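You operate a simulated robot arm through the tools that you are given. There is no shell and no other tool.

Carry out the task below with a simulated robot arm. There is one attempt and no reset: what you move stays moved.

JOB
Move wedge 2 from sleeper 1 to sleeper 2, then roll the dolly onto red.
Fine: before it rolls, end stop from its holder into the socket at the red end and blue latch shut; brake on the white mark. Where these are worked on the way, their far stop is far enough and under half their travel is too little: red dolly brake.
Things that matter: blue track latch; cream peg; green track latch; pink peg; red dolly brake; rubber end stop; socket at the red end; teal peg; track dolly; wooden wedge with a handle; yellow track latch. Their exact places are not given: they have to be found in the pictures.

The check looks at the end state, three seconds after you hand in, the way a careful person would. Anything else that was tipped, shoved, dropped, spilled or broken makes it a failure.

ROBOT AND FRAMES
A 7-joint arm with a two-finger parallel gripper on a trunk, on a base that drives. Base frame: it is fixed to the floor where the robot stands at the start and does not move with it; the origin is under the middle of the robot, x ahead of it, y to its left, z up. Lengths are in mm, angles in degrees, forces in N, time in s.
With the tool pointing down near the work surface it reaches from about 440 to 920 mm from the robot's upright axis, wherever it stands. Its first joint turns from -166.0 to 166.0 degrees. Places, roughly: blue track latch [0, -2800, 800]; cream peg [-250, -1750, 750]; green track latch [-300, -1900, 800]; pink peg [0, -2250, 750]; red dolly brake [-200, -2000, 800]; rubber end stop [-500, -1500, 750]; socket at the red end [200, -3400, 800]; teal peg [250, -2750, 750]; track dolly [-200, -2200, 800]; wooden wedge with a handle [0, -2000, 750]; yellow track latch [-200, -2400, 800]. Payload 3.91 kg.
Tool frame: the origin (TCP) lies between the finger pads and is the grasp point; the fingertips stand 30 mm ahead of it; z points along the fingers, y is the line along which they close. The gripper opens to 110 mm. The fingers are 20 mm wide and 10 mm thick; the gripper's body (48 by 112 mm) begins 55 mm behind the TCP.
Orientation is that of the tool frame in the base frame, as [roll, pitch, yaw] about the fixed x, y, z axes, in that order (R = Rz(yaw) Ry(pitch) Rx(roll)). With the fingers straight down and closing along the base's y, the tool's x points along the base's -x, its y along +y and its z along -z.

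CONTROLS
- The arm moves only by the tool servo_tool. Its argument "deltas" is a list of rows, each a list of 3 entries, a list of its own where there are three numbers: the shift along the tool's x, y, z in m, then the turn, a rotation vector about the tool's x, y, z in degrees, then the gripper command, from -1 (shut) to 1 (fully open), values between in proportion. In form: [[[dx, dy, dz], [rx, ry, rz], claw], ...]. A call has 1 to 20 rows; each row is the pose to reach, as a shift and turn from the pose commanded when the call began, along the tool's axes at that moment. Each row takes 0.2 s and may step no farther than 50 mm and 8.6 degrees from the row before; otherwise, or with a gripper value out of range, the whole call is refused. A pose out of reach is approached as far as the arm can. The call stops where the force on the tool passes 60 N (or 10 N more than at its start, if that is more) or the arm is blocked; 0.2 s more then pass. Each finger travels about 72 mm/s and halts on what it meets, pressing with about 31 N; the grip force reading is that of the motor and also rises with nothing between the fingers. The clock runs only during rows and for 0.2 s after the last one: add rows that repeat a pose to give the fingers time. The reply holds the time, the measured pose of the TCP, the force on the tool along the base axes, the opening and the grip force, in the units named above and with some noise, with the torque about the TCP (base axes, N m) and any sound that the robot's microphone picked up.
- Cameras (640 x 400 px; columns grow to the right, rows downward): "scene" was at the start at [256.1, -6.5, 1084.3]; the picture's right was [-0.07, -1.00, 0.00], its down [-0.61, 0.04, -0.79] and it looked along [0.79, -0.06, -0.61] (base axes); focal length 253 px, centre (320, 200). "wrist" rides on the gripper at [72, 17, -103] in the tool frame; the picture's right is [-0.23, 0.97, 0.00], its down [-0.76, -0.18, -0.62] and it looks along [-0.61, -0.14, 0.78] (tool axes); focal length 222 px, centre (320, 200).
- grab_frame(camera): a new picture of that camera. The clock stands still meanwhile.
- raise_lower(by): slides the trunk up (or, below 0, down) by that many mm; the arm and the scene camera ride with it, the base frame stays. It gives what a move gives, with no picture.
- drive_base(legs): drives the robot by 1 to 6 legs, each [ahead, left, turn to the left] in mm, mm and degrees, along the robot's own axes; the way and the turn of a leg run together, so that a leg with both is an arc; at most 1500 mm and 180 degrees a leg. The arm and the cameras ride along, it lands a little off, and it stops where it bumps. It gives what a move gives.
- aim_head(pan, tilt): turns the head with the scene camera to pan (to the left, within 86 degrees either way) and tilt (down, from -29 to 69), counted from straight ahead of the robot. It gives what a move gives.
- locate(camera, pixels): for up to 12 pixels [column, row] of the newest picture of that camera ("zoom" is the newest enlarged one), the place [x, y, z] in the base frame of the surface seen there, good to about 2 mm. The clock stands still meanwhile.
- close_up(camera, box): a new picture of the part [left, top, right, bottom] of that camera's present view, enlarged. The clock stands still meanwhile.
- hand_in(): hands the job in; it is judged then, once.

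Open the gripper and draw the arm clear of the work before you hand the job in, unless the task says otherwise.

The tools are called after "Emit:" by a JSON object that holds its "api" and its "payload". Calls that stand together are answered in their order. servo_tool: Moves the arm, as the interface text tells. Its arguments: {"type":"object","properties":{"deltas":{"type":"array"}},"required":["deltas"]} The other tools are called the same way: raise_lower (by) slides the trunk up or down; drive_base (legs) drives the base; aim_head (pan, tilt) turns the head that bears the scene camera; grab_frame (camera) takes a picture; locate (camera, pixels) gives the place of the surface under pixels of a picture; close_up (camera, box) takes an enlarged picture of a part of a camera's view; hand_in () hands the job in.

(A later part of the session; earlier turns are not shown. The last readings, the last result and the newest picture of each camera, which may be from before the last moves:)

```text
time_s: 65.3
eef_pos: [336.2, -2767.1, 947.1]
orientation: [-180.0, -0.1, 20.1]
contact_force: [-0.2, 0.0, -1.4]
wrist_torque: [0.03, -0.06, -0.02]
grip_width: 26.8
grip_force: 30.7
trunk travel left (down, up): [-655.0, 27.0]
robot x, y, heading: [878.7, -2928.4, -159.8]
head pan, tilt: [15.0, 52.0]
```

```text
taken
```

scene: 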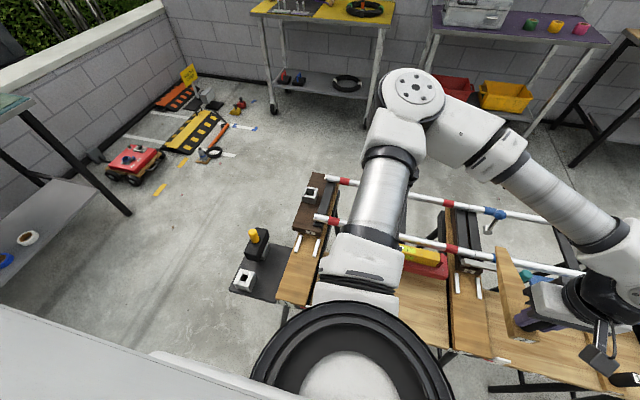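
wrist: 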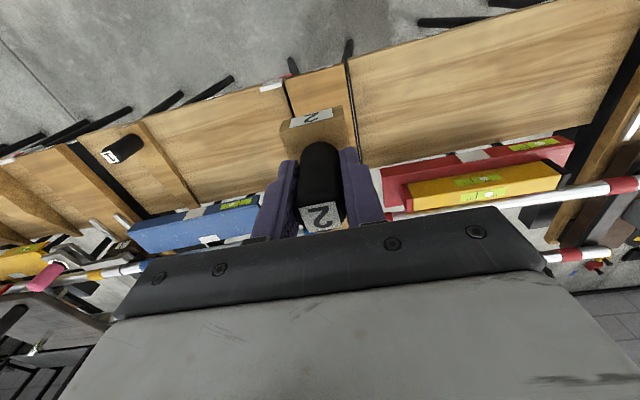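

TCP is at n≈-645, t≈2712. I lower with the arm to z≈790 and inspect the alignment with the guide strips.

Emit:
{"api": "servo_tool", "payload": {"deltas": [[[0, -0.0015, 0.04], [0, 0, 0], -1], [[0, -0.0015, 0.08], [0, 0, 0], -1], [[0, -0.0015, 0.12], [0, 0, 0], -1], [[0, -0.0015, 0.157], [0, 0, 0], -1], [[0, -0.0015, 0.157], [0, 0, 0], -1]]}}

Emit:
{"api": "grab_frame", "payload": {"camera": "scene"}}

Emit:
{"api": "close_up", "payload": {"camera": "scene", "box": [430, 200, 590, 340]}}

```text
time_s: 66.5
eef_pos: [336.5, -2765.9, 791.2]
orientation: [180.0, -0.1, 20.0]
contact_force: [-1.1, 0.2, -1.1]
wrist_torque: [0.04, -0.04, 0.0]
grip_width: 26.7
grip_force: 30.6
trunk travel left (down, up): [-655.0, 27.0]
robot x, y, heading: [880.5, -2924.8, -159.6]
head pan, tilt: [15.0, 52.0]
```

```text
taken
```

scene: 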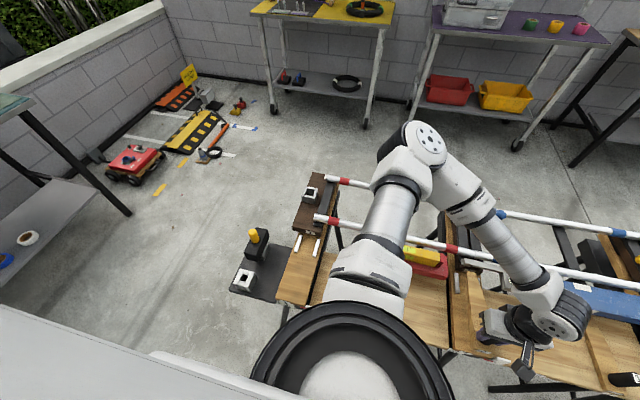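

```text
2.86 times, centred on (510, 270) of scene
```

zoom: 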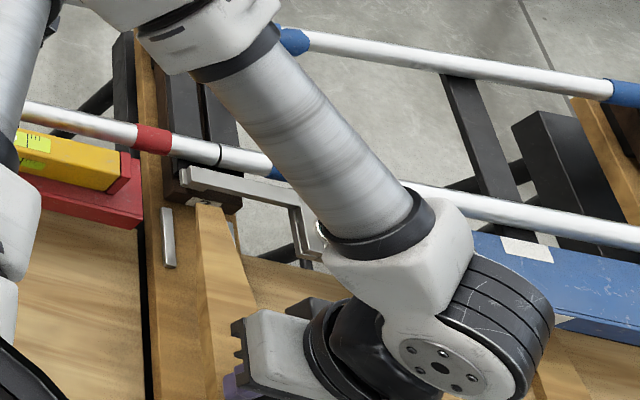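

The forearm passes above the teal peg; I check its height there before going lower.

Emit:
{"api": "locate", "payload": {"camera": "zoom", "pixels": [[345, 205], [375, 235], [300, 150], [360, 255], [400, 270], [320, 240], [222, 210], [200, 205], [165, 210], [168, 265], [215, 280], [235, 225]]}}

```text
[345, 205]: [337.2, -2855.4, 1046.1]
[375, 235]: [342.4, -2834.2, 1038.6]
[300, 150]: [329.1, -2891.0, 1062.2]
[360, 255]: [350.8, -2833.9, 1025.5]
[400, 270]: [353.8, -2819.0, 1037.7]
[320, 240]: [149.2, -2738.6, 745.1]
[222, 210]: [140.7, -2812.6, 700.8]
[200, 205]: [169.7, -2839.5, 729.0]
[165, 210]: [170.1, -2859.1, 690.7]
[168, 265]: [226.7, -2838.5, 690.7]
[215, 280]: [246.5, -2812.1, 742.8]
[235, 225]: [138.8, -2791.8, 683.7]
```

The forearm is above z=1020, no conflict. I lower until the wedge nearly touches the board (z≈747) and look again.

Emit:
{"api": "servo_tool", "payload": {"deltas": [[[0, -0.001, 0.02], [0, 0, 0], -1], [[0, -0.001, 0.036], [0, 0, 0], -1], [[0, -0.001, 0.043], [0, 0, 0], -1], [[0, -0.001, 0.043], [0, 0, 0], -1]]}}

Emit:
{"api": "close_up", "payload": {"camera": "scene", "box": [440, 240, 540, 340]}}

Emit:
{"api": "grab_frame", "payload": {"camera": "wrist"}}

```text
time_s: 67.5
eef_pos: [336.3, -2763.2, 747.4]
orientation: [179.9, -0.1, 20.1]
contact_force: [0.5, 0.4, 2.5]
wrist_torque: [-0.26, 0.62, -0.03]
grip_width: 26.8
grip_force: 30.7
trunk travel left (down, up): [-655.0, 27.0]
robot x, y, heading: [876.7, -2926.7, -159.6]
head pan, tilt: [15.0, 52.0]
```

```text
4.00 times, centred on (490, 290) of scene
```

zoom: 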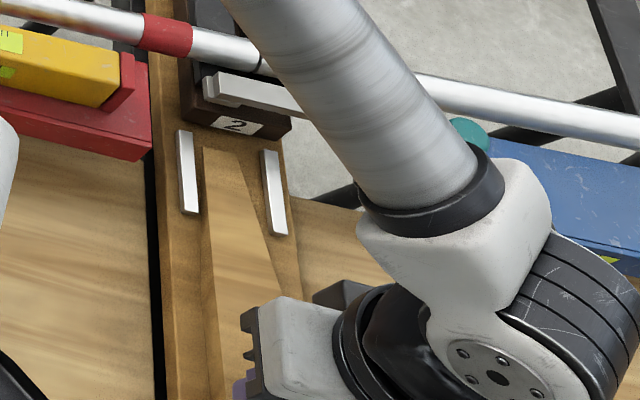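

```text
taken
```

wrist: 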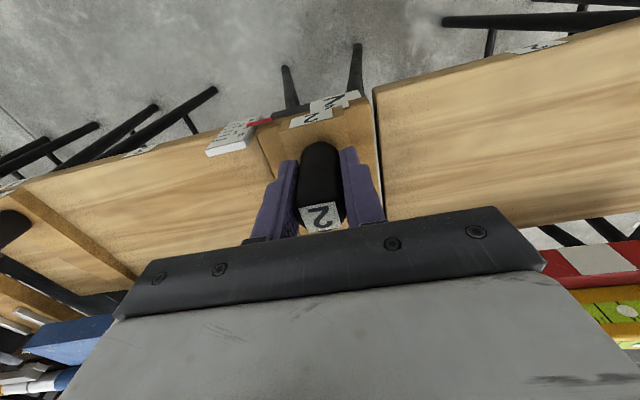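

The tip rests lightly on the board between the strips. I measure edges of wedge and strips for centring.

Emit:
{"api": "locate", "payload": {"camera": "zoom", "pixels": [[205, 152], [238, 152], [209, 215], [256, 215], [212, 260], [267, 260], [195, 160], [198, 210], [264, 160], [274, 228], [235, 126], [222, 146]]}}

```text
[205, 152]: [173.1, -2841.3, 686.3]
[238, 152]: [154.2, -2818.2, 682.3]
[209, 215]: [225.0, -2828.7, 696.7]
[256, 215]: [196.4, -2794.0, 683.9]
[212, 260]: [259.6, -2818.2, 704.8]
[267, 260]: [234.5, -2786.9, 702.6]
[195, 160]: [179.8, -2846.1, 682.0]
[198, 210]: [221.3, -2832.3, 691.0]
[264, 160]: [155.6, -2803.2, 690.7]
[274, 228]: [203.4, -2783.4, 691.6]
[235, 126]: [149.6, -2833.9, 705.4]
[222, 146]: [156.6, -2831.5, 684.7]
```

Slot is t≈2682–2733 (centre 2708), and the wedge sits ~3 mm toward the red side. I shift 3 mm and push it in along the sleeper, with the last part slower.

Emit:
{"api": "servo_tool", "payload": {"deltas": [[[-0.005, -0.003, 0], [0, 0, 0], -1], [[-0.02, -0.003, 0], [0, 0, 0], -1], [[-0.035, -0.003, 0], [0, 0, 0], -1], [[-0.05, -0.003, 0], [0, 0, 0], -1], [[-0.065, -0.003, 0], [0, 0, 0], -1], [[-0.08, -0.003, 0], [0, 0, 0], -1]]}}

Emit:
{"api": "close_up", "payload": {"camera": "scene", "box": [420, 200, 540, 340]}}

```text
time_s: 69.0
eef_pos: [262.6, -2789.1, 746.1]
orientation: [180.0, -0.2, 20.2]
contact_force: [9.2, 2.9, -1.8]
wrist_torque: [0.23, -0.54, 0.0]
grip_width: 26.8
grip_force: 31.2
trunk travel left (down, up): [-655.0, 27.0]
robot x, y, heading: [880.9, -2923.7, -159.4]
head pan, tilt: [15.0, 52.0]
```

```text
2.86 times, centred on (480, 270) of scene
```

zoom: 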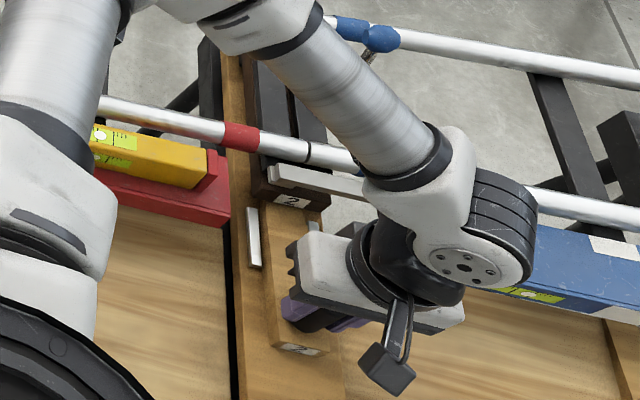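

The tip has gone under the block with about 9 N. I push on in 10 mm steps.

Emit:
{"api": "servo_tool", "payload": {"deltas": [[[-0.01, 0, 0.001], [0, 0, 0], -1], [[-0.02, 0, 0.001], [0, 0, 0], -1], [[-0.03, 0, 0.001], [0, 0, 0], -1], [[-0.04, 0, 0.001], [0, 0, 0], -1], [[-0.05, 0, 0.001], [0, 0, 0], -1], [[-0.06, 0, 0.001], [0, 0, 0], -1]]}}

Emit:
{"api": "close_up", "payload": {"camera": "scene", "box": [420, 200, 540, 340]}}

```text
time_s: 70.3
eef_pos: [204.4, -2810.0, 746.6]
orientation: [-180.0, -0.1, 20.0]
contact_force: [6.1, 3.4, 2.6]
wrist_torque: [0.19, -0.36, 0.04]
grip_width: 27.0
grip_force: 31.3
trunk travel left (down, up): [-655.0, 27.0]
robot x, y, heading: [881.2, -2926.2, -159.6]
head pan, tilt: [15.0, 52.0]
```

```text
2.86 times, centred on (480, 270) of scene
```

zoom: 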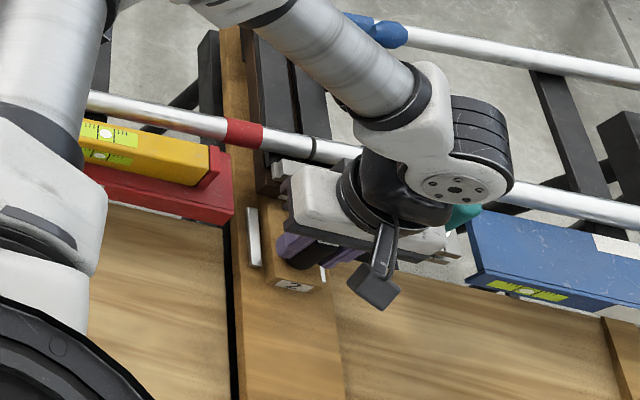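

6 N only. n is now -783; I push the remaining ~28 mm to the same depth as it had on sleeper 1 (n≈-812).

Emit:
{"api": "servo_tool", "payload": {"deltas": [[[-0.008, 0, 0], [0, 0, 0], -1], [[-0.016, 0, 0], [0, 0, 0], -1], [[-0.024, 0, 0], [0, 0, 0], -1], [[-0.029, 0, 0], [0, 0, 0], -1], [[-0.029, 0, 0], [0, 0, 0], -1]]}}

Emit:
{"api": "close_up", "payload": {"camera": "scene", "box": [420, 200, 540, 340]}}

```text
time_s: 71.5
eef_pos: [177.3, -2819.7, 746.7]
orientation: [-180.0, -0.1, 20.0]
contact_force: [7.6, 1.2, 1.4]
wrist_torque: [0.0, -0.02, -0.04]
grip_width: 26.6
grip_force: 30.5
trunk travel left (down, up): [-655.0, 27.0]
robot x, y, heading: [878.2, -2921.9, -159.7]
head pan, tilt: [15.0, 52.0]
```

```text
2.86 times, centred on (480, 270) of scene
```

zoom: 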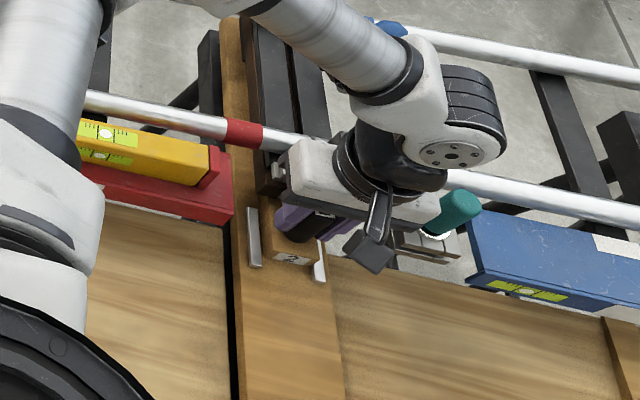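

The wedge is at n≈-812, matching its depth relative to the strips on sleeper 1. I release and lift clear.

Emit:
{"api": "servo_tool", "payload": {"deltas": [[[0, 0, 0], [0, 0, 0], 0.0], [[0, 0, 0], [0, 0, 0], 0.1], [[0, 0, 0], [0, 0, 0], 0.1], [[0, 0, -0.04], [0, 0, 0], 0.1], [[0, 0, -0.08], [0, 0, 0], 0.1], [[0, 0, -0.12], [0, 0, 0], 0.1], [[0.03, 0, -0.16], [0, 0, 0], 0.1], [[0.06, 0, -0.2], [0, 0, 0], 0.1]]}}

Emit:
{"api": "grab_frame", "payload": {"camera": "wrist"}}

Emit:
{"api": "close_up", "payload": {"camera": "scene", "box": [420, 200, 540, 340]}}

```text
time_s: 73.3
eef_pos: [236.2, -2798.2, 944.8]
orientation: [-179.9, 0.0, 20.0]
contact_force: [0.0, -0.2, 0.3]
wrist_torque: [-0.04, -0.02, -0.03]
grip_width: 60.4
grip_force: 0.1
trunk travel left (down, up): [-655.0, 27.0]
robot x, y, heading: [876.4, -2925.6, -159.5]
head pan, tilt: [15.0, 52.0]
```

```text
taken
```

wrist: 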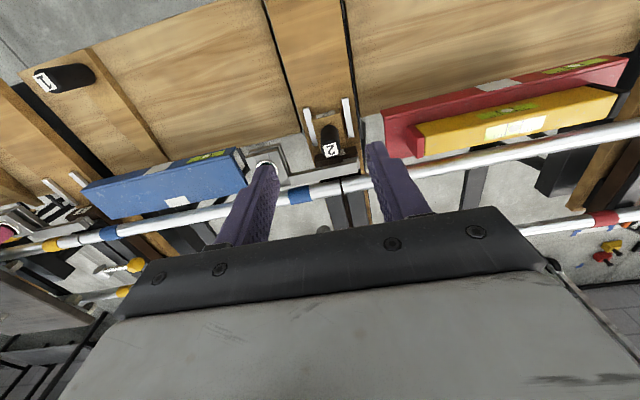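

```text
2.86 times, centred on (480, 270) of scene
```

zoom: 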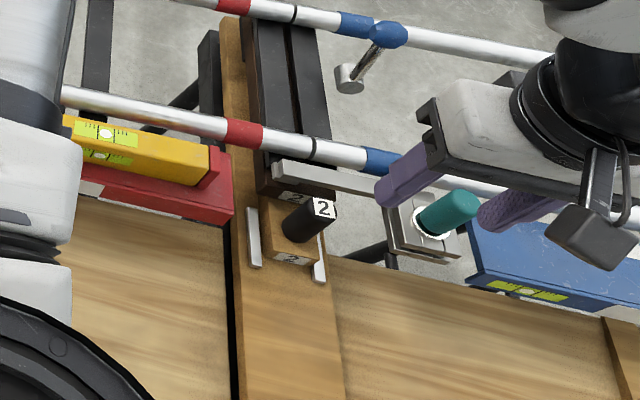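

Wedge 2 stands between the strips of sleeper 2. Now I measure the end stop and socket at the red end in a close-up.

Emit:
{"api": "close_up", "payload": {"camera": "scene", "box": [220, 160, 360, 300]}}

Emit:
{"api": "locate", "payload": {"camera": "zoom", "pixels": [[160, 185], [165, 200], [170, 212], [175, 225], [140, 245], [205, 225], [210, 250], [180, 275], [118, 340], [100, 345], [420, 85], [435, 100]]}}

```text
2.86 times, centred on (290, 230) of scene
```

zoom: 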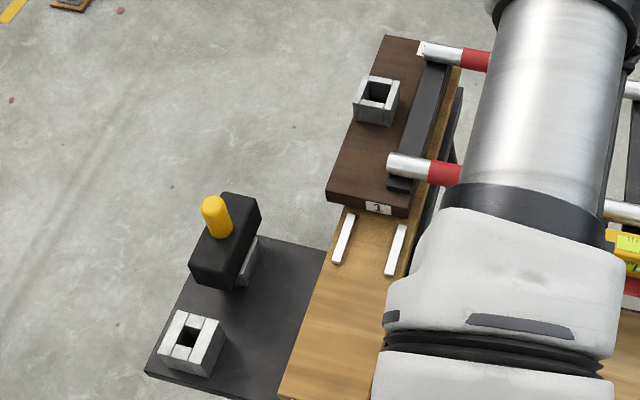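

```text
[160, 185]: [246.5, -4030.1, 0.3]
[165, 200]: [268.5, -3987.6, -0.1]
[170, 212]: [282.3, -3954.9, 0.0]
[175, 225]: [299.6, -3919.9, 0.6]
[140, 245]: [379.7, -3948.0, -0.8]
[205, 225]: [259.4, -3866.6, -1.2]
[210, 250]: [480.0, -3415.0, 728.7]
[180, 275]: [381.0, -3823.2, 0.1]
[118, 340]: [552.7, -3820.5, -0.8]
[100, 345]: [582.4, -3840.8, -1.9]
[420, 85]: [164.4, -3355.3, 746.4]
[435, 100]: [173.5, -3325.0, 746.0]
```

Emit:
{"api": "locate", "payload": {"camera": "zoom", "pixels": [[212, 202], [217, 218], [222, 232], [240, 215], [235, 200], [205, 255], [225, 270], [245, 255], [188, 335], [200, 322], [378, 95], [378, 78]]}}

Emit:
{"api": "locate", "payload": {"camera": "zoom", "pixels": [[360, 90], [398, 95], [380, 110], [190, 265], [252, 205], [228, 285], [255, 245], [165, 345], [215, 350], [185, 318], [250, 270], [195, 255]]}}

```text
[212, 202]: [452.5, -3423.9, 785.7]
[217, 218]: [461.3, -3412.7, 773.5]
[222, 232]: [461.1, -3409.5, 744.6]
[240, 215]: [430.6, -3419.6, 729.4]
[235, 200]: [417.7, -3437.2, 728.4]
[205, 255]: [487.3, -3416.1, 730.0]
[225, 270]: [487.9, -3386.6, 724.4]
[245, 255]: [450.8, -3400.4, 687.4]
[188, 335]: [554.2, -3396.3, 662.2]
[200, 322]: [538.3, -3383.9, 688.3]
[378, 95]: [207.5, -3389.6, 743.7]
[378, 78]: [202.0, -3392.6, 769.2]
```

```text
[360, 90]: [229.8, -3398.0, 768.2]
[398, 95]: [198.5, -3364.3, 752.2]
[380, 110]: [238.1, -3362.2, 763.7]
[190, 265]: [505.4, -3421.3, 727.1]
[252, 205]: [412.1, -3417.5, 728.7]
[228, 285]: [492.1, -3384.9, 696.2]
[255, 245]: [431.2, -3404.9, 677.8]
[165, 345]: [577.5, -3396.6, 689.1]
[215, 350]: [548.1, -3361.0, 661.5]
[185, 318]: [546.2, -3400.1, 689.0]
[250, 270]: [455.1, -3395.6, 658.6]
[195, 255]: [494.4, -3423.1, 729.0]
```

The end stop's block spans n≈-713..-800, t≈3346–3384, top z 729; its yellow knob (729–790) is at about n=-763, t=3365. I move the arm along to above it at z≈945.

Emit:
{"api": "servo_tool", "payload": {"deltas": [[[0, 0.04, 0], [0, 0, 0], 0.1], [[0, 0.085, 0], [0, 0, 0], 0.1], [[0, 0.13, 0], [0, 0, 0], 0.1], [[0, 0.175, 0], [0, 0, 0], 0.1], [[0, 0.22, 0], [0, 0, 0], 0.1], [[0, 0.265, 0], [0, 0, 0], 0.1], [[0, 0.31, 0], [0, 0, 0], 0.1], [[0, 0.355, 0], [0, 0, 0], 0.1], [[0, 0.4, 0], [0, 0, 0], 0.1], [[0, 0.445, 0], [0, 0, 0], 0.1], [[0, 0.49, 0], [0, 0, 0], 0.1], [[0, 0.535, 0], [0, 0, 0], 0.1], [[0, 0.58, 0], [0, 0, 0], 0.1], [[-0.005, 0.62, 0], [0, 0, 0], 0.1], [[-0.013, 0.657, 0], [0, 0, 0], 0.1], [[-0.013, 0.657, 0], [0, 0, 0], 0.1]]}}

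Emit:
{"api": "grab_frame", "payload": {"camera": "wrist"}}

Emit:
{"api": "grab_frame", "payload": {"camera": "scene"}}

```text
time_s: 76.8
eef_pos: [447.4, -3423.6, 945.9]
orientation: [-180.0, -0.1, 20.0]
contact_force: [0.1, -0.4, -0.6]
wrist_torque: [-0.01, -0.01, 0.0]
grip_width: 60.8
grip_force: 0.0
trunk travel left (down, up): [-655.0, 27.0]
robot x, y, heading: [879.9, -2927.9, -159.6]
head pan, tilt: [15.0, 52.0]
```

```text
taken
```

wrist: 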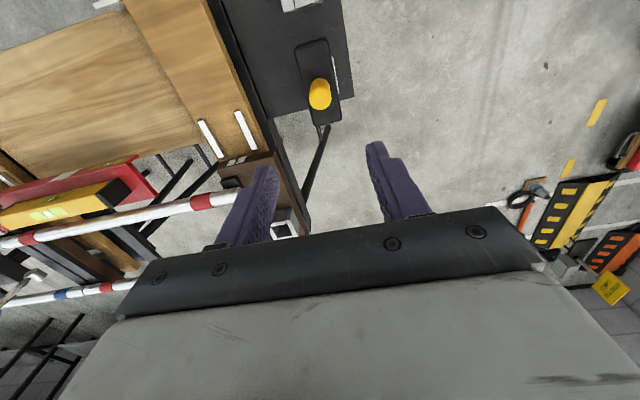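

```text
taken
```

scene: 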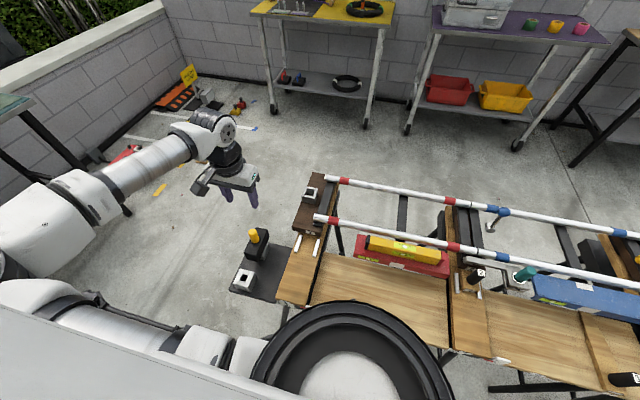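

I zoom the wrist camera on the end stop and socket, and the scene camera on sleeper 2 and its joint.

Emit:
{"api": "close_up", "payload": {"camera": "wrist", "box": [270, 20, 370, 140]}}

Emit:
{"api": "locate", "payload": {"camera": "zoom", "pixels": [[320, 230], [320, 260], [300, 245], [345, 245], [260, 90], [370, 90], [300, 330], [395, 300], [315, 180], [345, 345]]}}

Emit:
{"api": "close_up", "payload": {"camera": "scene", "box": [430, 190, 550, 310]}}

Emit:
{"api": "close_up", "payload": {"camera": "scene", "box": [285, 160, 365, 240]}}

Emit:
{"api": "locate", "payload": {"camera": "zoom", "pixels": [[205, 135], [235, 145], [160, 165], [180, 180], [215, 180], [195, 150], [180, 150], [225, 160], [190, 200], [150, 185], [232, 185], [195, 225]]}}

```text
3.33 times, centred on (320, 80) of wrist
```

zoom: 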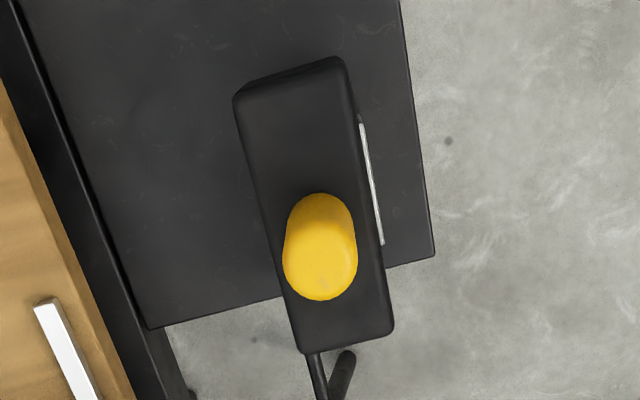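

```text
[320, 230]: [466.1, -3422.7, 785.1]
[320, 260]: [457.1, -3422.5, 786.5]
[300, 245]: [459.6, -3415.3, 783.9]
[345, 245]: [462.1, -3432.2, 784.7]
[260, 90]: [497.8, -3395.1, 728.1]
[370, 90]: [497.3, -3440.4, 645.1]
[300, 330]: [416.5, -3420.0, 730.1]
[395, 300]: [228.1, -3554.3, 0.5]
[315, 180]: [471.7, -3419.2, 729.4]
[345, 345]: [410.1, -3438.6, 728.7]
```

```text
3.33 times, centred on (490, 250) of scene
```

zoom: 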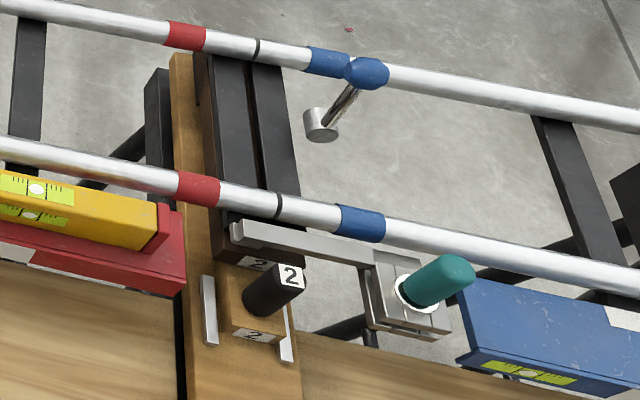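

```text
5.00 times, centred on (325, 200) of scene
```

zoom: 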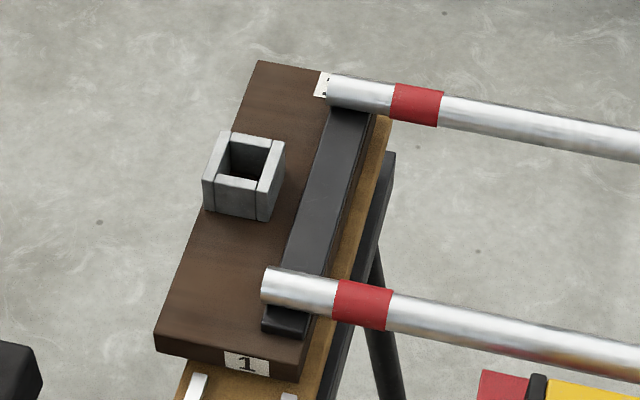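

```text
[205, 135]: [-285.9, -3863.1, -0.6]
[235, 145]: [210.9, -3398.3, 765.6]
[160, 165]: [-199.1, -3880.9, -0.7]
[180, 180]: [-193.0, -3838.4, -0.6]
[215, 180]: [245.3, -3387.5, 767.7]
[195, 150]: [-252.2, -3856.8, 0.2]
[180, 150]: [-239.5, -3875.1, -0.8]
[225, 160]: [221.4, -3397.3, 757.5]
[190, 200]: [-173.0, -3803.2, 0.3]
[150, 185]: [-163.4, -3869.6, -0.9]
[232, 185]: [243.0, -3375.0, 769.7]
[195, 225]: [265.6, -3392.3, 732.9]
```

Knob axis is at about (456,-3422.5), top z 786. I shift the TCP there, descend to z≈766 and close.

Emit:
{"api": "servo_tool", "payload": {"deltas": [[[0.0085, 0.002, 0.03], [0, 0, 0], 0.1], [[0.0085, 0.002, 0.075], [0, 0, 0], 0.1], [[0.0085, 0.002, 0.12], [0, 0, 0], 0.1], [[0.0085, 0.002, 0.155], [0, 0, 0], 0.1], [[0.0085, 0.002, 0.18], [0, 0, 0], 0.1], [[0.0085, 0.002, 0.18], [0, 0, 0], 0.1]]}}

Emit:
{"api": "close_up", "payload": {"camera": "scene", "box": [220, 190, 320, 290]}}

Emit:
{"api": "grab_frame", "payload": {"camera": "wrist"}}

```text
time_s: 78.2
eef_pos: [455.0, -3420.8, 767.7]
orientation: [180.0, 0.0, 20.0]
contact_force: [-0.9, -0.1, -0.8]
wrist_torque: [0.01, -0.03, -0.01]
grip_width: 60.5
grip_force: 0.0
trunk travel left (down, up): [-655.0, 27.0]
robot x, y, heading: [878.0, -2923.2, -159.5]
head pan, tilt: [15.0, 52.0]
```

```text
4.00 times, centred on (270, 240) of scene
```

zoom: 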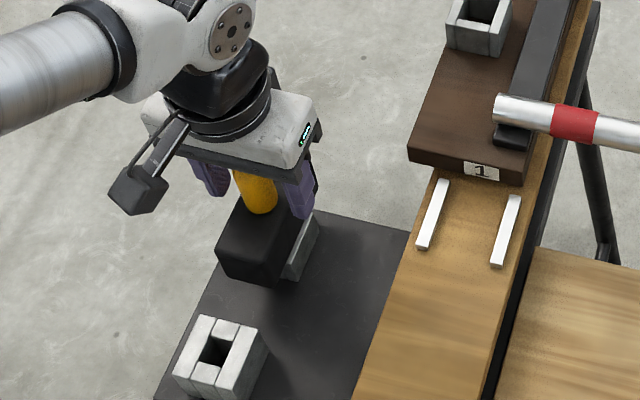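

```text
taken
```

wrist: 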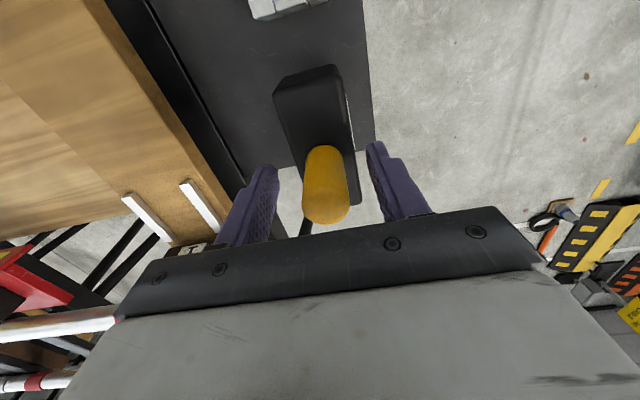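

The knob is centred between the fingers. I close on it and lift gradually.

Emit:
{"api": "servo_tool", "payload": {"deltas": [[[0, 0, 0], [0, 0, 0], -1], [[0, 0, 0], [0, 0, 0], -1], [[0, 0, 0], [0, 0, 0], -1], [[0, 0, -0.005], [0, 0, 0], -1], [[0, 0, -0.015], [0, 0, 0], -1], [[0, 0, -0.03], [0, 0, 0], -1], [[0, 0, -0.05], [0, 0, 0], -1], [[0, 0, -0.05], [0, 0, 0], -1]]}}

Emit:
{"api": "close_up", "payload": {"camera": "scene", "box": [220, 190, 320, 290]}}

```text
time_s: 80.0
eef_pos: [456.1, -3419.7, 816.1]
orientation: [-180.0, -0.2, 20.0]
contact_force: [0.3, 0.1, -1.6]
wrist_torque: [-0.04, 0.01, -0.01]
grip_width: 25.0
grip_force: 31.7
trunk travel left (down, up): [-655.0, 27.0]
robot x, y, heading: [878.9, -2925.2, -159.7]
head pan, tilt: [15.0, 52.0]
```

```text
4.00 times, centred on (270, 240) of scene
```

zoom: 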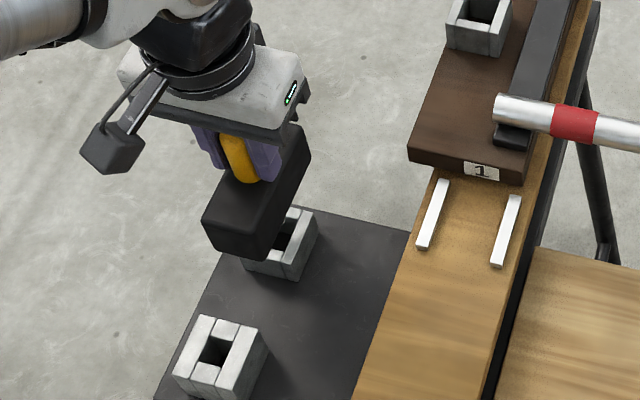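

It lifts free; the holder's hole is visible at (285,240). I lift 70 mm more, then measure the hole to know the stem offset.

Emit:
{"api": "servo_tool", "payload": {"deltas": [[[0, 0, -0.03], [0, 0, 0], -1], [[0, 0, -0.07], [0, 0, 0], -1], [[0, 0, -0.1], [0, 0, 0], -1], [[0, 0, -0.1], [0, 0, 0], -1]]}}

Emit:
{"api": "close_up", "payload": {"camera": "scene", "box": [220, 150, 320, 290]}}

Emit:
{"api": "close_up", "payload": {"camera": "scene", "box": [240, 220, 300, 280]}}

```text
time_s: 81.0
eef_pos: [456.3, -3420.3, 916.0]
orientation: [180.0, -0.2, 20.0]
contact_force: [-0.3, -0.4, -2.3]
wrist_torque: [0.03, 0.0, 0.01]
grip_width: 24.9
grip_force: 30.8
trunk travel left (down, up): [-655.0, 27.0]
robot x, y, heading: [877.5, -2920.6, -159.4]
head pan, tilt: [15.0, 52.0]
```

```text
2.86 times, centred on (270, 220) of scene
```

zoom: 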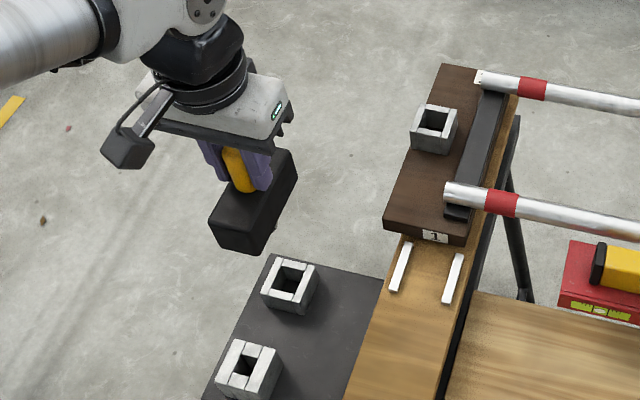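

```text
6.67 times, centred on (270, 250) of scene
```

zoom: 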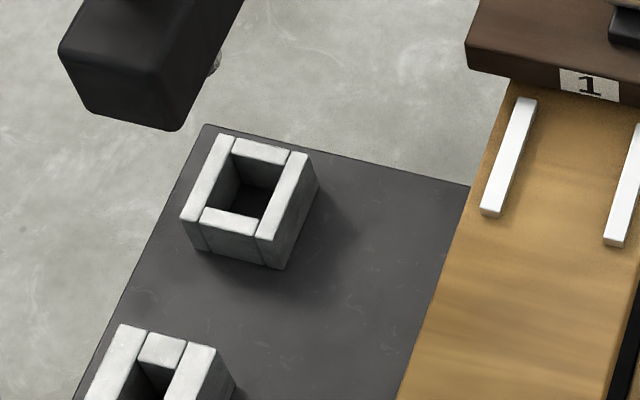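

I measure the tops of the holder's four walls.

Emit:
{"api": "locate", "payload": {"camera": "zoom", "pixels": [[262, 152], [228, 221], [208, 177], [284, 195], [224, 138], [308, 156], [267, 236], [186, 215], [237, 141], [292, 153], [201, 213], [257, 231]]}}

Emit:
{"api": "close_up", "payload": {"camera": "scene", "box": [285, 160, 345, 220]}}

```text
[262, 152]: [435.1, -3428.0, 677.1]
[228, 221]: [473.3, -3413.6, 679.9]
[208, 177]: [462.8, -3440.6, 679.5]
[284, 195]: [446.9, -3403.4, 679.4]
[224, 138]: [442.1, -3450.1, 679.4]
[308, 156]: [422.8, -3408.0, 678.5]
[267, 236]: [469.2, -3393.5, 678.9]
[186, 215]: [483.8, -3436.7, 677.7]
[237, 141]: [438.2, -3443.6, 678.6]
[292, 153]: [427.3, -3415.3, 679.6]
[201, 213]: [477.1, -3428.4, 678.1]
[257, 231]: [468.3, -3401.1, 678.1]
```

```text
6.67 times, centred on (315, 190) of scene
```

zoom: 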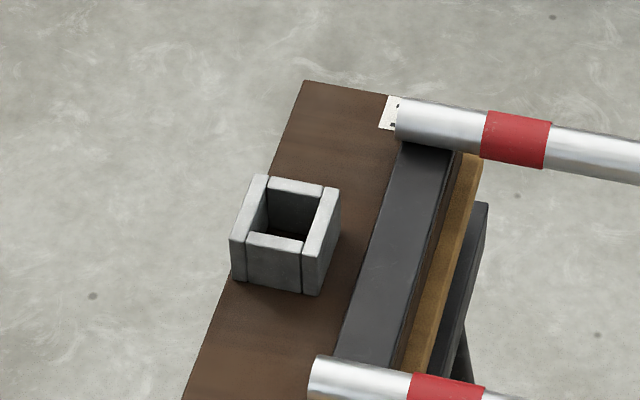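

Holder centre is (454.5,-3421.6), i.e. the stem axis coincides with the TCP, and it is oriented at ≈20°. Now the socket's wall tops.

Emit:
{"api": "locate", "payload": {"camera": "zoom", "pixels": [[297, 186], [273, 242], [250, 208], [320, 218], [259, 178], [337, 190], [312, 247], [234, 237], [270, 182], [324, 190], [300, 247], [248, 237]]}}

```text
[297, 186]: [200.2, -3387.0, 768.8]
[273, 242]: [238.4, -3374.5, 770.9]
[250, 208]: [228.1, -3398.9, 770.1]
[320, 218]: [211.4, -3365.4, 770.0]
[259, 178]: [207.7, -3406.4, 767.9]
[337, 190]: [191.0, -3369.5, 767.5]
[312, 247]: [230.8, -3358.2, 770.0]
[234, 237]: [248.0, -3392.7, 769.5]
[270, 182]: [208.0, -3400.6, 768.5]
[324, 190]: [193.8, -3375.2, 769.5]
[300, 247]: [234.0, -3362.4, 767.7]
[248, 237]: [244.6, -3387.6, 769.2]
```

Socket centre is (219.5,-3381.5), top z≈769.5; seated TCP height should be ≈858. I move over the socket at the present height.

Emit:
{"api": "servo_tool", "payload": {"deltas": [[[-0.042, -0.0235, 0], [0, 0, 0], -1], [[-0.084, -0.047, 0], [0, 0, 0], -1], [[-0.126, -0.0705, 0], [0, 0, 0], -1], [[-0.168, -0.094, 0], [0, 0, 0], -1], [[-0.2, -0.112, 0], [0, 0, 0], -1], [[-0.2092, -0.1174, 0], [0, 0, 0], -1], [[-0.2092, -0.1174, 0], [0, 0, 0], -1], [[-0.2092, -0.1174, 0], [0, 0, 0], -1]]}}

Emit:
{"api": "close_up", "payload": {"camera": "scene", "box": [275, 130, 375, 230]}}

Emit:
{"api": "grab_frame", "payload": {"camera": "wrist"}}

```text
time_s: 82.8
eef_pos: [217.9, -3380.2, 915.7]
orientation: [180.0, 0.0, 20.0]
contact_force: [0.5, -0.4, -2.5]
wrist_torque: [0.01, 0.04, -0.02]
grip_width: 25.2
grip_force: 31.1
trunk travel left (down, up): [-655.0, 27.0]
robot x, y, heading: [878.0, -2923.2, -159.5]
head pan, tilt: [15.0, 52.0]
```

```text
4.00 times, centred on (325, 180) of scene
```

zoom: 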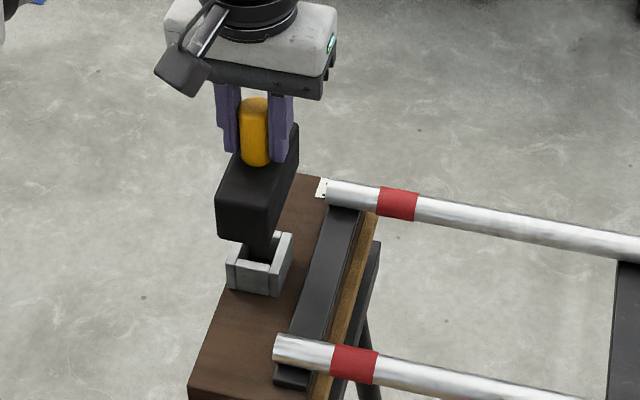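

```text
taken
```

wrist: 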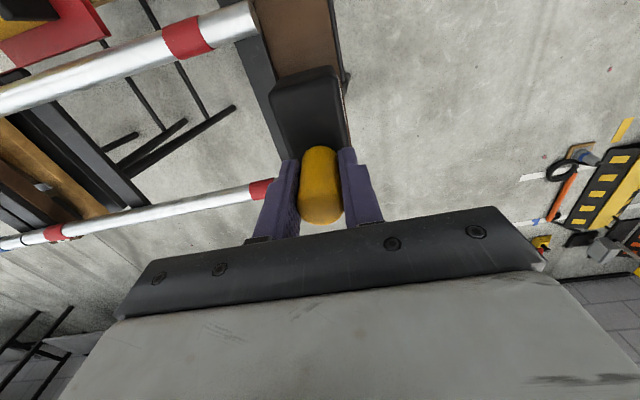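

The stem is visible below the block, just over the hole. I measure the stem and the socket edges to check alignment.

Emit:
{"api": "locate", "payload": {"camera": "zoom", "pixels": [[260, 245], [255, 255], [270, 245], [262, 258], [250, 243], [277, 230], [255, 267], [270, 262], [235, 205], [285, 160], [232, 250], [287, 250]]}}

```text
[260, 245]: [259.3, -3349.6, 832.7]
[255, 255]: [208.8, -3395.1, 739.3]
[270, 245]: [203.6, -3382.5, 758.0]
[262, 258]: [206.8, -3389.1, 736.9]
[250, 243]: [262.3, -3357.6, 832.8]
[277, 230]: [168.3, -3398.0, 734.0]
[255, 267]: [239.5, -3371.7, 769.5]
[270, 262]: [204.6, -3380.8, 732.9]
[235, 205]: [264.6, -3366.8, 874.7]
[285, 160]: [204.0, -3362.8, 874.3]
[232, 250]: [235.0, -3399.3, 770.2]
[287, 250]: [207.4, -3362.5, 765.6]
```

Block bottom is at z≈832. I correct 2 mm/1 mm and lower in steps toward the socket, watching the force.

Emit:
{"api": "servo_tool", "payload": {"deltas": [[[0.002, 0.0012, 0.01], [0, 0, 0], -1], [[0.002, 0.0012, 0.025], [0, 0, 0], -1], [[0.002, 0.0012, 0.035], [0, 0, 0], -1], [[0.002, 0.0012, 0.035], [0, 0, 0], -1]]}}

Emit:
{"api": "close_up", "payload": {"camera": "scene", "box": [285, 150, 345, 210]}}

```text
time_s: 83.8
eef_pos: [221.8, -3381.1, 880.7]
orientation: [179.9, 0.0, 20.0]
contact_force: [1.0, 0.3, -2.2]
wrist_torque: [-0.03, 0.0, 0.02]
grip_width: 25.0
grip_force: 31.0
trunk travel left (down, up): [-655.0, 27.0]
robot x, y, heading: [876.3, -2927.1, -159.5]
head pan, tilt: [15.0, 52.0]
```

```text
6.67 times, centred on (315, 180) of scene
```

zoom: 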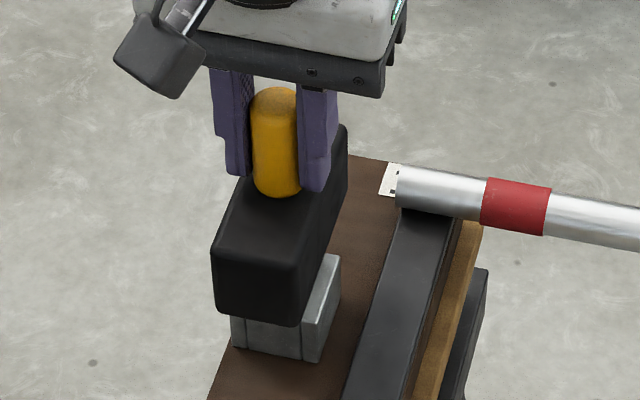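

Alignment looks good. I lower 12 mm in small steps.

Emit:
{"api": "servo_tool", "payload": {"deltas": [[[-0.001, 0, 0.004], [0, 0, 0], -1], [[-0.001, 0, 0.008], [0, 0, 0], -1], [[-0.001, 0, 0.012], [0, 0, 0], -1], [[-0.001, 0, 0.012], [0, 0, 0], -1]]}}

```text
time_s: 84.8
eef_pos: [219.6, -3380.5, 865.8]
orientation: [-180.0, -0.1, 20.1]
contact_force: [-0.7, -0.4, -2.5]
wrist_torque: [0.01, -0.01, -0.04]
grip_width: 25.2
grip_force: 30.7
trunk travel left (down, up): [-655.0, 27.0]
robot x, y, heading: [877.5, -2922.7, -159.7]
head pan, tilt: [15.0, 52.0]
```

No contact yet at z≈866. I continue down in 3 mm steps.

Emit:
{"api": "servo_tool", "payload": {"deltas": [[[0, 0, 0.003], [0, 0, 0], -1], [[0, 0, 0.006], [0, 0, 0], -1], [[0, 0, 0.009], [0, 0, 0], -1], [[0, 0, 0.009], [0, 0, 0], -1]]}}

Emit:
{"api": "close_up", "payload": {"camera": "scene", "box": [285, 150, 345, 210]}}

```text
time_s: 85.8
eef_pos: [220.9, -3381.1, 859.6]
orientation: [-180.0, -0.1, 20.0]
contact_force: [0.3, 0.6, -2.4]
wrist_torque: [0.0, 0.0, 0.01]
grip_width: 25.2
grip_force: 30.9
trunk travel left (down, up): [-655.0, 27.0]
robot x, y, heading: [876.7, -2926.8, -159.7]
head pan, tilt: [15.0, 52.0]
```

```text
6.67 times, centred on (315, 180) of scene
```

zoom: 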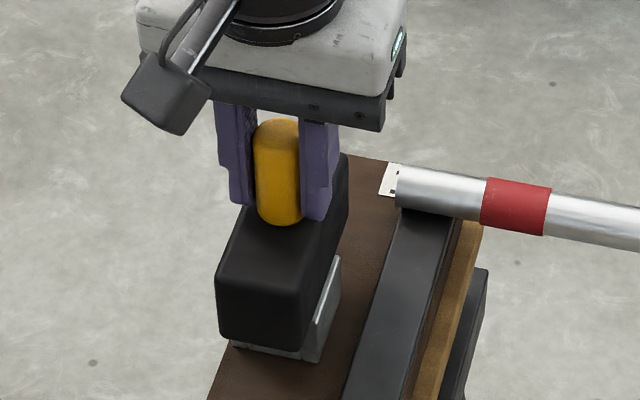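

Still only the weight on the tool. I continue down slowly until it seats.

Emit:
{"api": "servo_tool", "payload": {"deltas": [[[0, 0, 0.003], [0, 0, 0], -1], [[0, 0, 0.006], [0, 0, 0], -1], [[0, 0, 0.006], [0, 0, 0], -1]]}}

```text
time_s: 86.5
eef_pos: [219.7, -3380.7, 856.7]
orientation: [179.9, 0.3, 20.0]
contact_force: [1.9, -1.0, 21.1]
wrist_torque: [0.09, -0.21, -0.02]
grip_width: 25.0
grip_force: 30.7
trunk travel left (down, up): [-655.0, 27.0]
robot x, y, heading: [878.0, -2926.0, -159.7]
head pan, tilt: [15.0, 52.0]
```

Contact (21 N) at z≈857, matching the seated height. I ease off, open, and lift clear.

Emit:
{"api": "servo_tool", "payload": {"deltas": [[[0, 0, -0.003], [0, 0, 0], -1], [[0, 0, -0.003], [0, 0, 0], -0.2], [[0, 0, -0.003], [0, 0, 0], 0.1], [[0, 0, -0.003], [0, 0, 0], 0.1], [[0, 0, -0.04], [0, 0, 0], 0.1], [[0, 0, -0.08], [0, 0, 0], 0.1], [[0.04, 0.01, -0.11], [0, 0, 0], 0.1], [[0.08, 0.02, -0.11], [0, 0, 0], 0.1], [[0.12, 0.03, -0.11], [0, 0, 0], 0.1], [[0.16, 0.04, -0.11], [0, 0, 0], 0.1]]}}

Emit:
{"api": "grab_frame", "payload": {"camera": "scene"}}

Emit:
{"api": "close_up", "payload": {"camera": "scene", "box": [275, 140, 355, 220]}}

Emit:
{"api": "locate", "payload": {"camera": "zoom", "pixels": [[225, 290], [270, 225], [280, 300], [235, 250], [255, 175], [290, 250], [230, 330], [300, 180]]}}

```text
refused: row 7 steps farther than a row can; nothing moved
```

```text
taken
```

scene: 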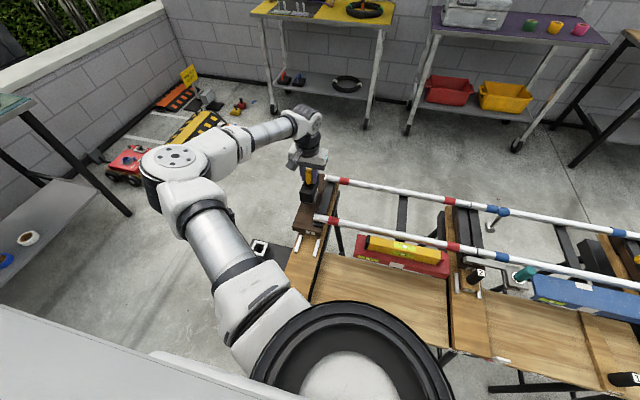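

```text
5.00 times, centred on (315, 180) of scene
```

zoom: 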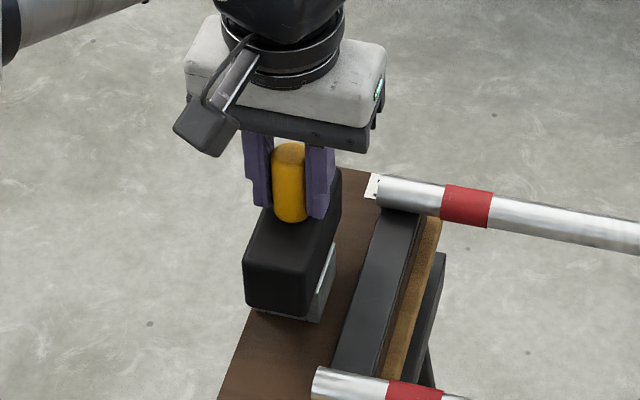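

```text
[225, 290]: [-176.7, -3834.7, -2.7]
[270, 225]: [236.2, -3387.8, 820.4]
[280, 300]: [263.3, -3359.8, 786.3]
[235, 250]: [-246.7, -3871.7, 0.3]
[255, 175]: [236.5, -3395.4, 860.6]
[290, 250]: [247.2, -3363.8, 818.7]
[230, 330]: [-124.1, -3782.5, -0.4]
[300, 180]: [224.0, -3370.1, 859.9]
```

One row stepped too far so nothing moved; block top is at z≈819.5 = socket top + 50, same as in its holder, so it is seated. I repeat the release with smaller steps.

Emit:
{"api": "servo_tool", "payload": {"deltas": [[[0, 0, -0.003], [0, 0, 0], -1], [[0, 0, -0.003], [0, 0, 0], -0.2], [[0, 0, -0.003], [0, 0, 0], 0.1], [[0, 0, -0.003], [0, 0, 0], 0.1], [[0, 0, -0.04], [0, 0, 0], 0.1], [[0, 0, -0.08], [0, 0, 0], 0.1], [[0.0, 0.0, -0.11], [0, 0, 0], 0.1], [[0.04, 0.01, -0.11], [0, 0, 0], 0.1], [[0.08, 0.02, -0.11], [0, 0, 0], 0.1], [[0.12, 0.03, -0.11], [0, 0, 0], 0.1]]}}

Emit:
{"api": "close_up", "payload": {"camera": "scene", "box": [275, 140, 375, 240]}}

Emit:
{"api": "close_up", "payload": {"camera": "scene", "box": [430, 170, 640, 320]}}

Emit:
{"api": "locate", "payload": {"camera": "zoom", "pixels": [[200, 165], [218, 125], [105, 75], [65, 235], [170, 210], [430, 260], [590, 150], [80, 95], [130, 230], [235, 290], [630, 270], [10, 180]]}}

```text
time_s: 88.8
eef_pos: [342.1, -3369.6, 966.8]
orientation: [-180.0, 0.0, 20.0]
contact_force: [-0.3, -0.8, -0.4]
wrist_torque: [0.02, 0.0, 0.01]
grip_width: 60.3
grip_force: 0.0
trunk travel left (down, up): [-655.0, 27.0]
robot x, y, heading: [879.8, -2927.9, -159.4]
head pan, tilt: [15.0, 52.0]
```

```text
4.00 times, centred on (325, 190) of scene
```

zoom: 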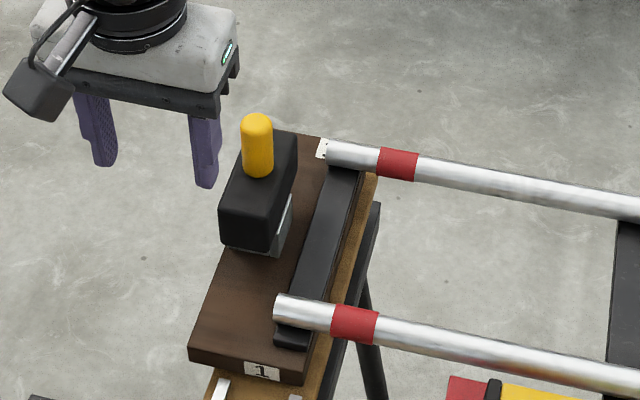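

```text
2.67 times, centred on (535, 245) of scene
```

zoom: 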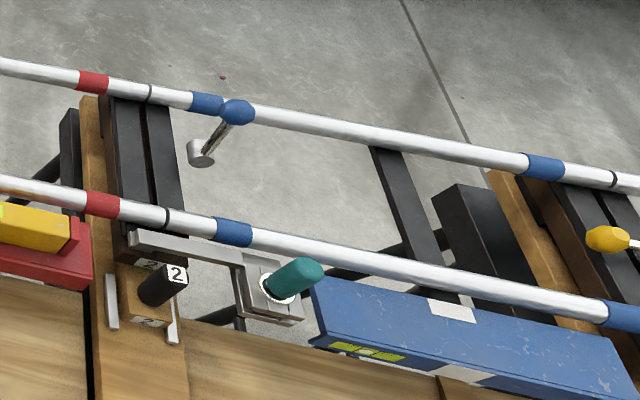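

```text
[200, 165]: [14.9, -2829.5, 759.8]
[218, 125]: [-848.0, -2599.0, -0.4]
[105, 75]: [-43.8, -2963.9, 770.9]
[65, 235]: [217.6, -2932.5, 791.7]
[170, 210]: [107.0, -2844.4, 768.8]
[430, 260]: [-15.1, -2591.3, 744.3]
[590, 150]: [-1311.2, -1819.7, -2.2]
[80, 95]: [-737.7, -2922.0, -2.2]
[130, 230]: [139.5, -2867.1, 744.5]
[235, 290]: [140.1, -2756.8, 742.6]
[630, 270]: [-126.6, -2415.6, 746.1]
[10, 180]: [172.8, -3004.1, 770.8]
```

The end stop stands in the red-end socket. Now I measure rail heights along the joints at sleepers 2 and 3 to see the effect of the wedge and understand the latches.

Emit:
{"api": "locate", "payload": {"camera": "zoom", "pixels": [[162, 210], [180, 214], [300, 242], [450, 274], [560, 297], [148, 88], [170, 92], [300, 114], [450, 142], [590, 168], [40, 186], [40, 66]]}}

Emit:
{"api": "close_up", "payload": {"camera": "scene", "box": [300, 160, 460, 280]}}

Emit:
{"api": "locate", "payload": {"camera": "zoom", "pixels": [[90, 220], [180, 240], [300, 265], [450, 300], [560, 325], [130, 70], [250, 92], [400, 118], [560, 148], [150, 290], [400, 330], [560, 270]]}}

```text
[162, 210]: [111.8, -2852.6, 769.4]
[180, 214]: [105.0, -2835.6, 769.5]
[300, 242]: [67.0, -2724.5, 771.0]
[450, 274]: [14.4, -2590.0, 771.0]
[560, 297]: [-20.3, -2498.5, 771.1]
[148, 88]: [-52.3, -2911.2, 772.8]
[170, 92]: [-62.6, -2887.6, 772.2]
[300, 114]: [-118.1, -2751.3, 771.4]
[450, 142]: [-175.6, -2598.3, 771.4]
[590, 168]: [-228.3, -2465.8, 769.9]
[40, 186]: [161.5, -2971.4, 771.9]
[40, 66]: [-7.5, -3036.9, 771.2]
```

```text
3.33 times, centred on (380, 220) of scene
```

zoom: 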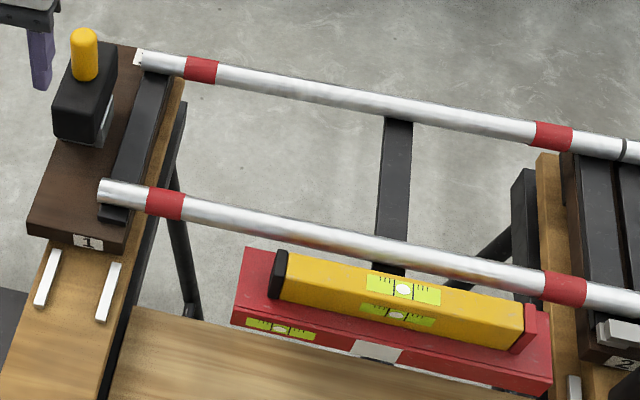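

```text
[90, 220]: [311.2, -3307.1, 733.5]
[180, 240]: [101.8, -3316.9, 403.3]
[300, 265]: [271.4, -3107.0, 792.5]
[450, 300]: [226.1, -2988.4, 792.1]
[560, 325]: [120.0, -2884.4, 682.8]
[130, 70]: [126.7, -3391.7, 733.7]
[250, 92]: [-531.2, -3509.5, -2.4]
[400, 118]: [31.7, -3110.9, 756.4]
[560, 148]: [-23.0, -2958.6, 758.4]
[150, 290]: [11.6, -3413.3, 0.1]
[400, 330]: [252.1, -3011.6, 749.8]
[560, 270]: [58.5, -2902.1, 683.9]
```

Rails are now level at z≈771 (bubble centred). I drive 350 mm to the right so the blue latch and the next section are well in reach and view.

Emit:
{"api": "drive_base", "payload": {"legs": [[0, -350, 0]]}}

Emit:
{"api": "aim_head", "payload": {"pan": -5, "tilt": 50}}

Emit:
{"api": "grab_frame", "payload": {"camera": "scene"}}

```text
time_s: 92.0
eef_pos: [218.0, -3038.0, 965.2]
orientation: [180.0, -0.1, 19.8]
contact_force: [0.2, -0.3, -0.9]
wrist_torque: [-0.04, 0.03, -0.02]
grip_width: 60.4
grip_force: 0.1
trunk travel left (down, up): [-655.0, 27.0]
robot x, y, heading: [759.7, -2595.0, -159.9]
head pan, tilt: [15.0, 52.0]
```

```text
time_s: 92.9
eef_pos: [216.4, -3039.2, 965.6]
orientation: [-180.0, -0.1, 19.9]
contact_force: [0.3, 0.3, 0.2]
wrist_torque: [-0.04, 0.01, 0.0]
grip_width: 60.5
grip_force: 0.1
trunk travel left (down, up): [-655.0, 27.0]
robot x, y, heading: [756.7, -2594.9, -159.6]
head pan, tilt: [-5.0, 50.0]
```

```text
taken
```

scene: 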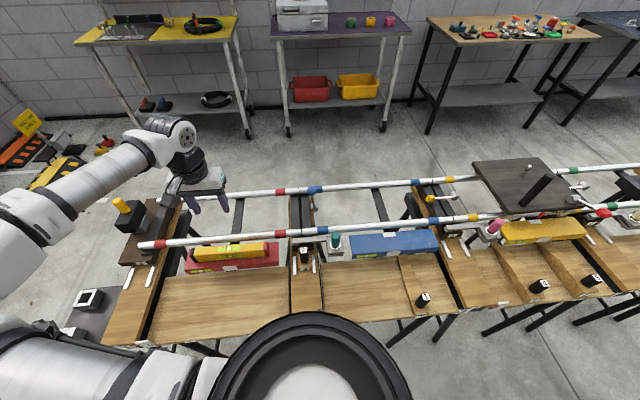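

A good view. I zoom on the blue latch, the yellow latch, and the dolly.

Emit:
{"api": "close_up", "payload": {"camera": "scene", "box": [270, 165, 370, 285]}}

Emit:
{"api": "close_up", "payload": {"camera": "scene", "box": [400, 165, 520, 285]}}

Emit:
{"api": "close_up", "payload": {"camera": "scene", "box": [460, 140, 640, 260]}}

```text
3.33 times, centred on (320, 225) of scene
```

zoom: 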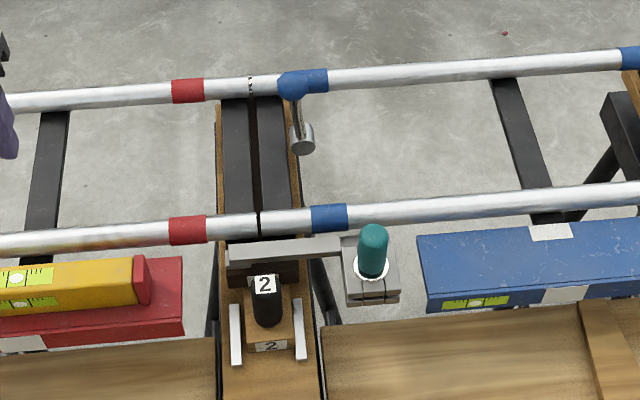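

```text
3.33 times, centred on (460, 225) of scene
```

zoom: 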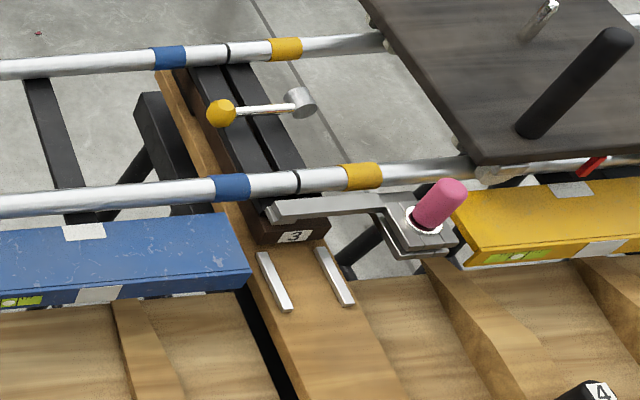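

```text
3.33 times, centred on (550, 200) of scene
```

zoom: 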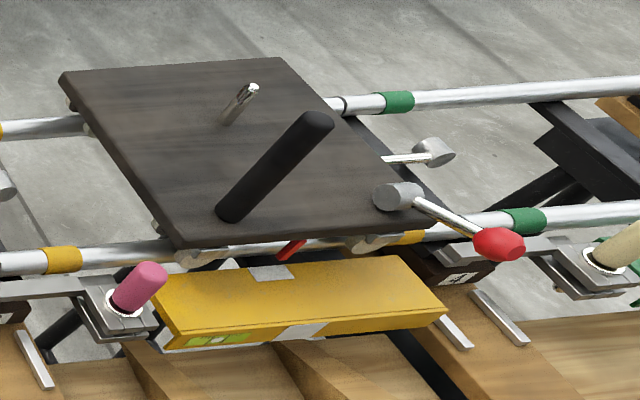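

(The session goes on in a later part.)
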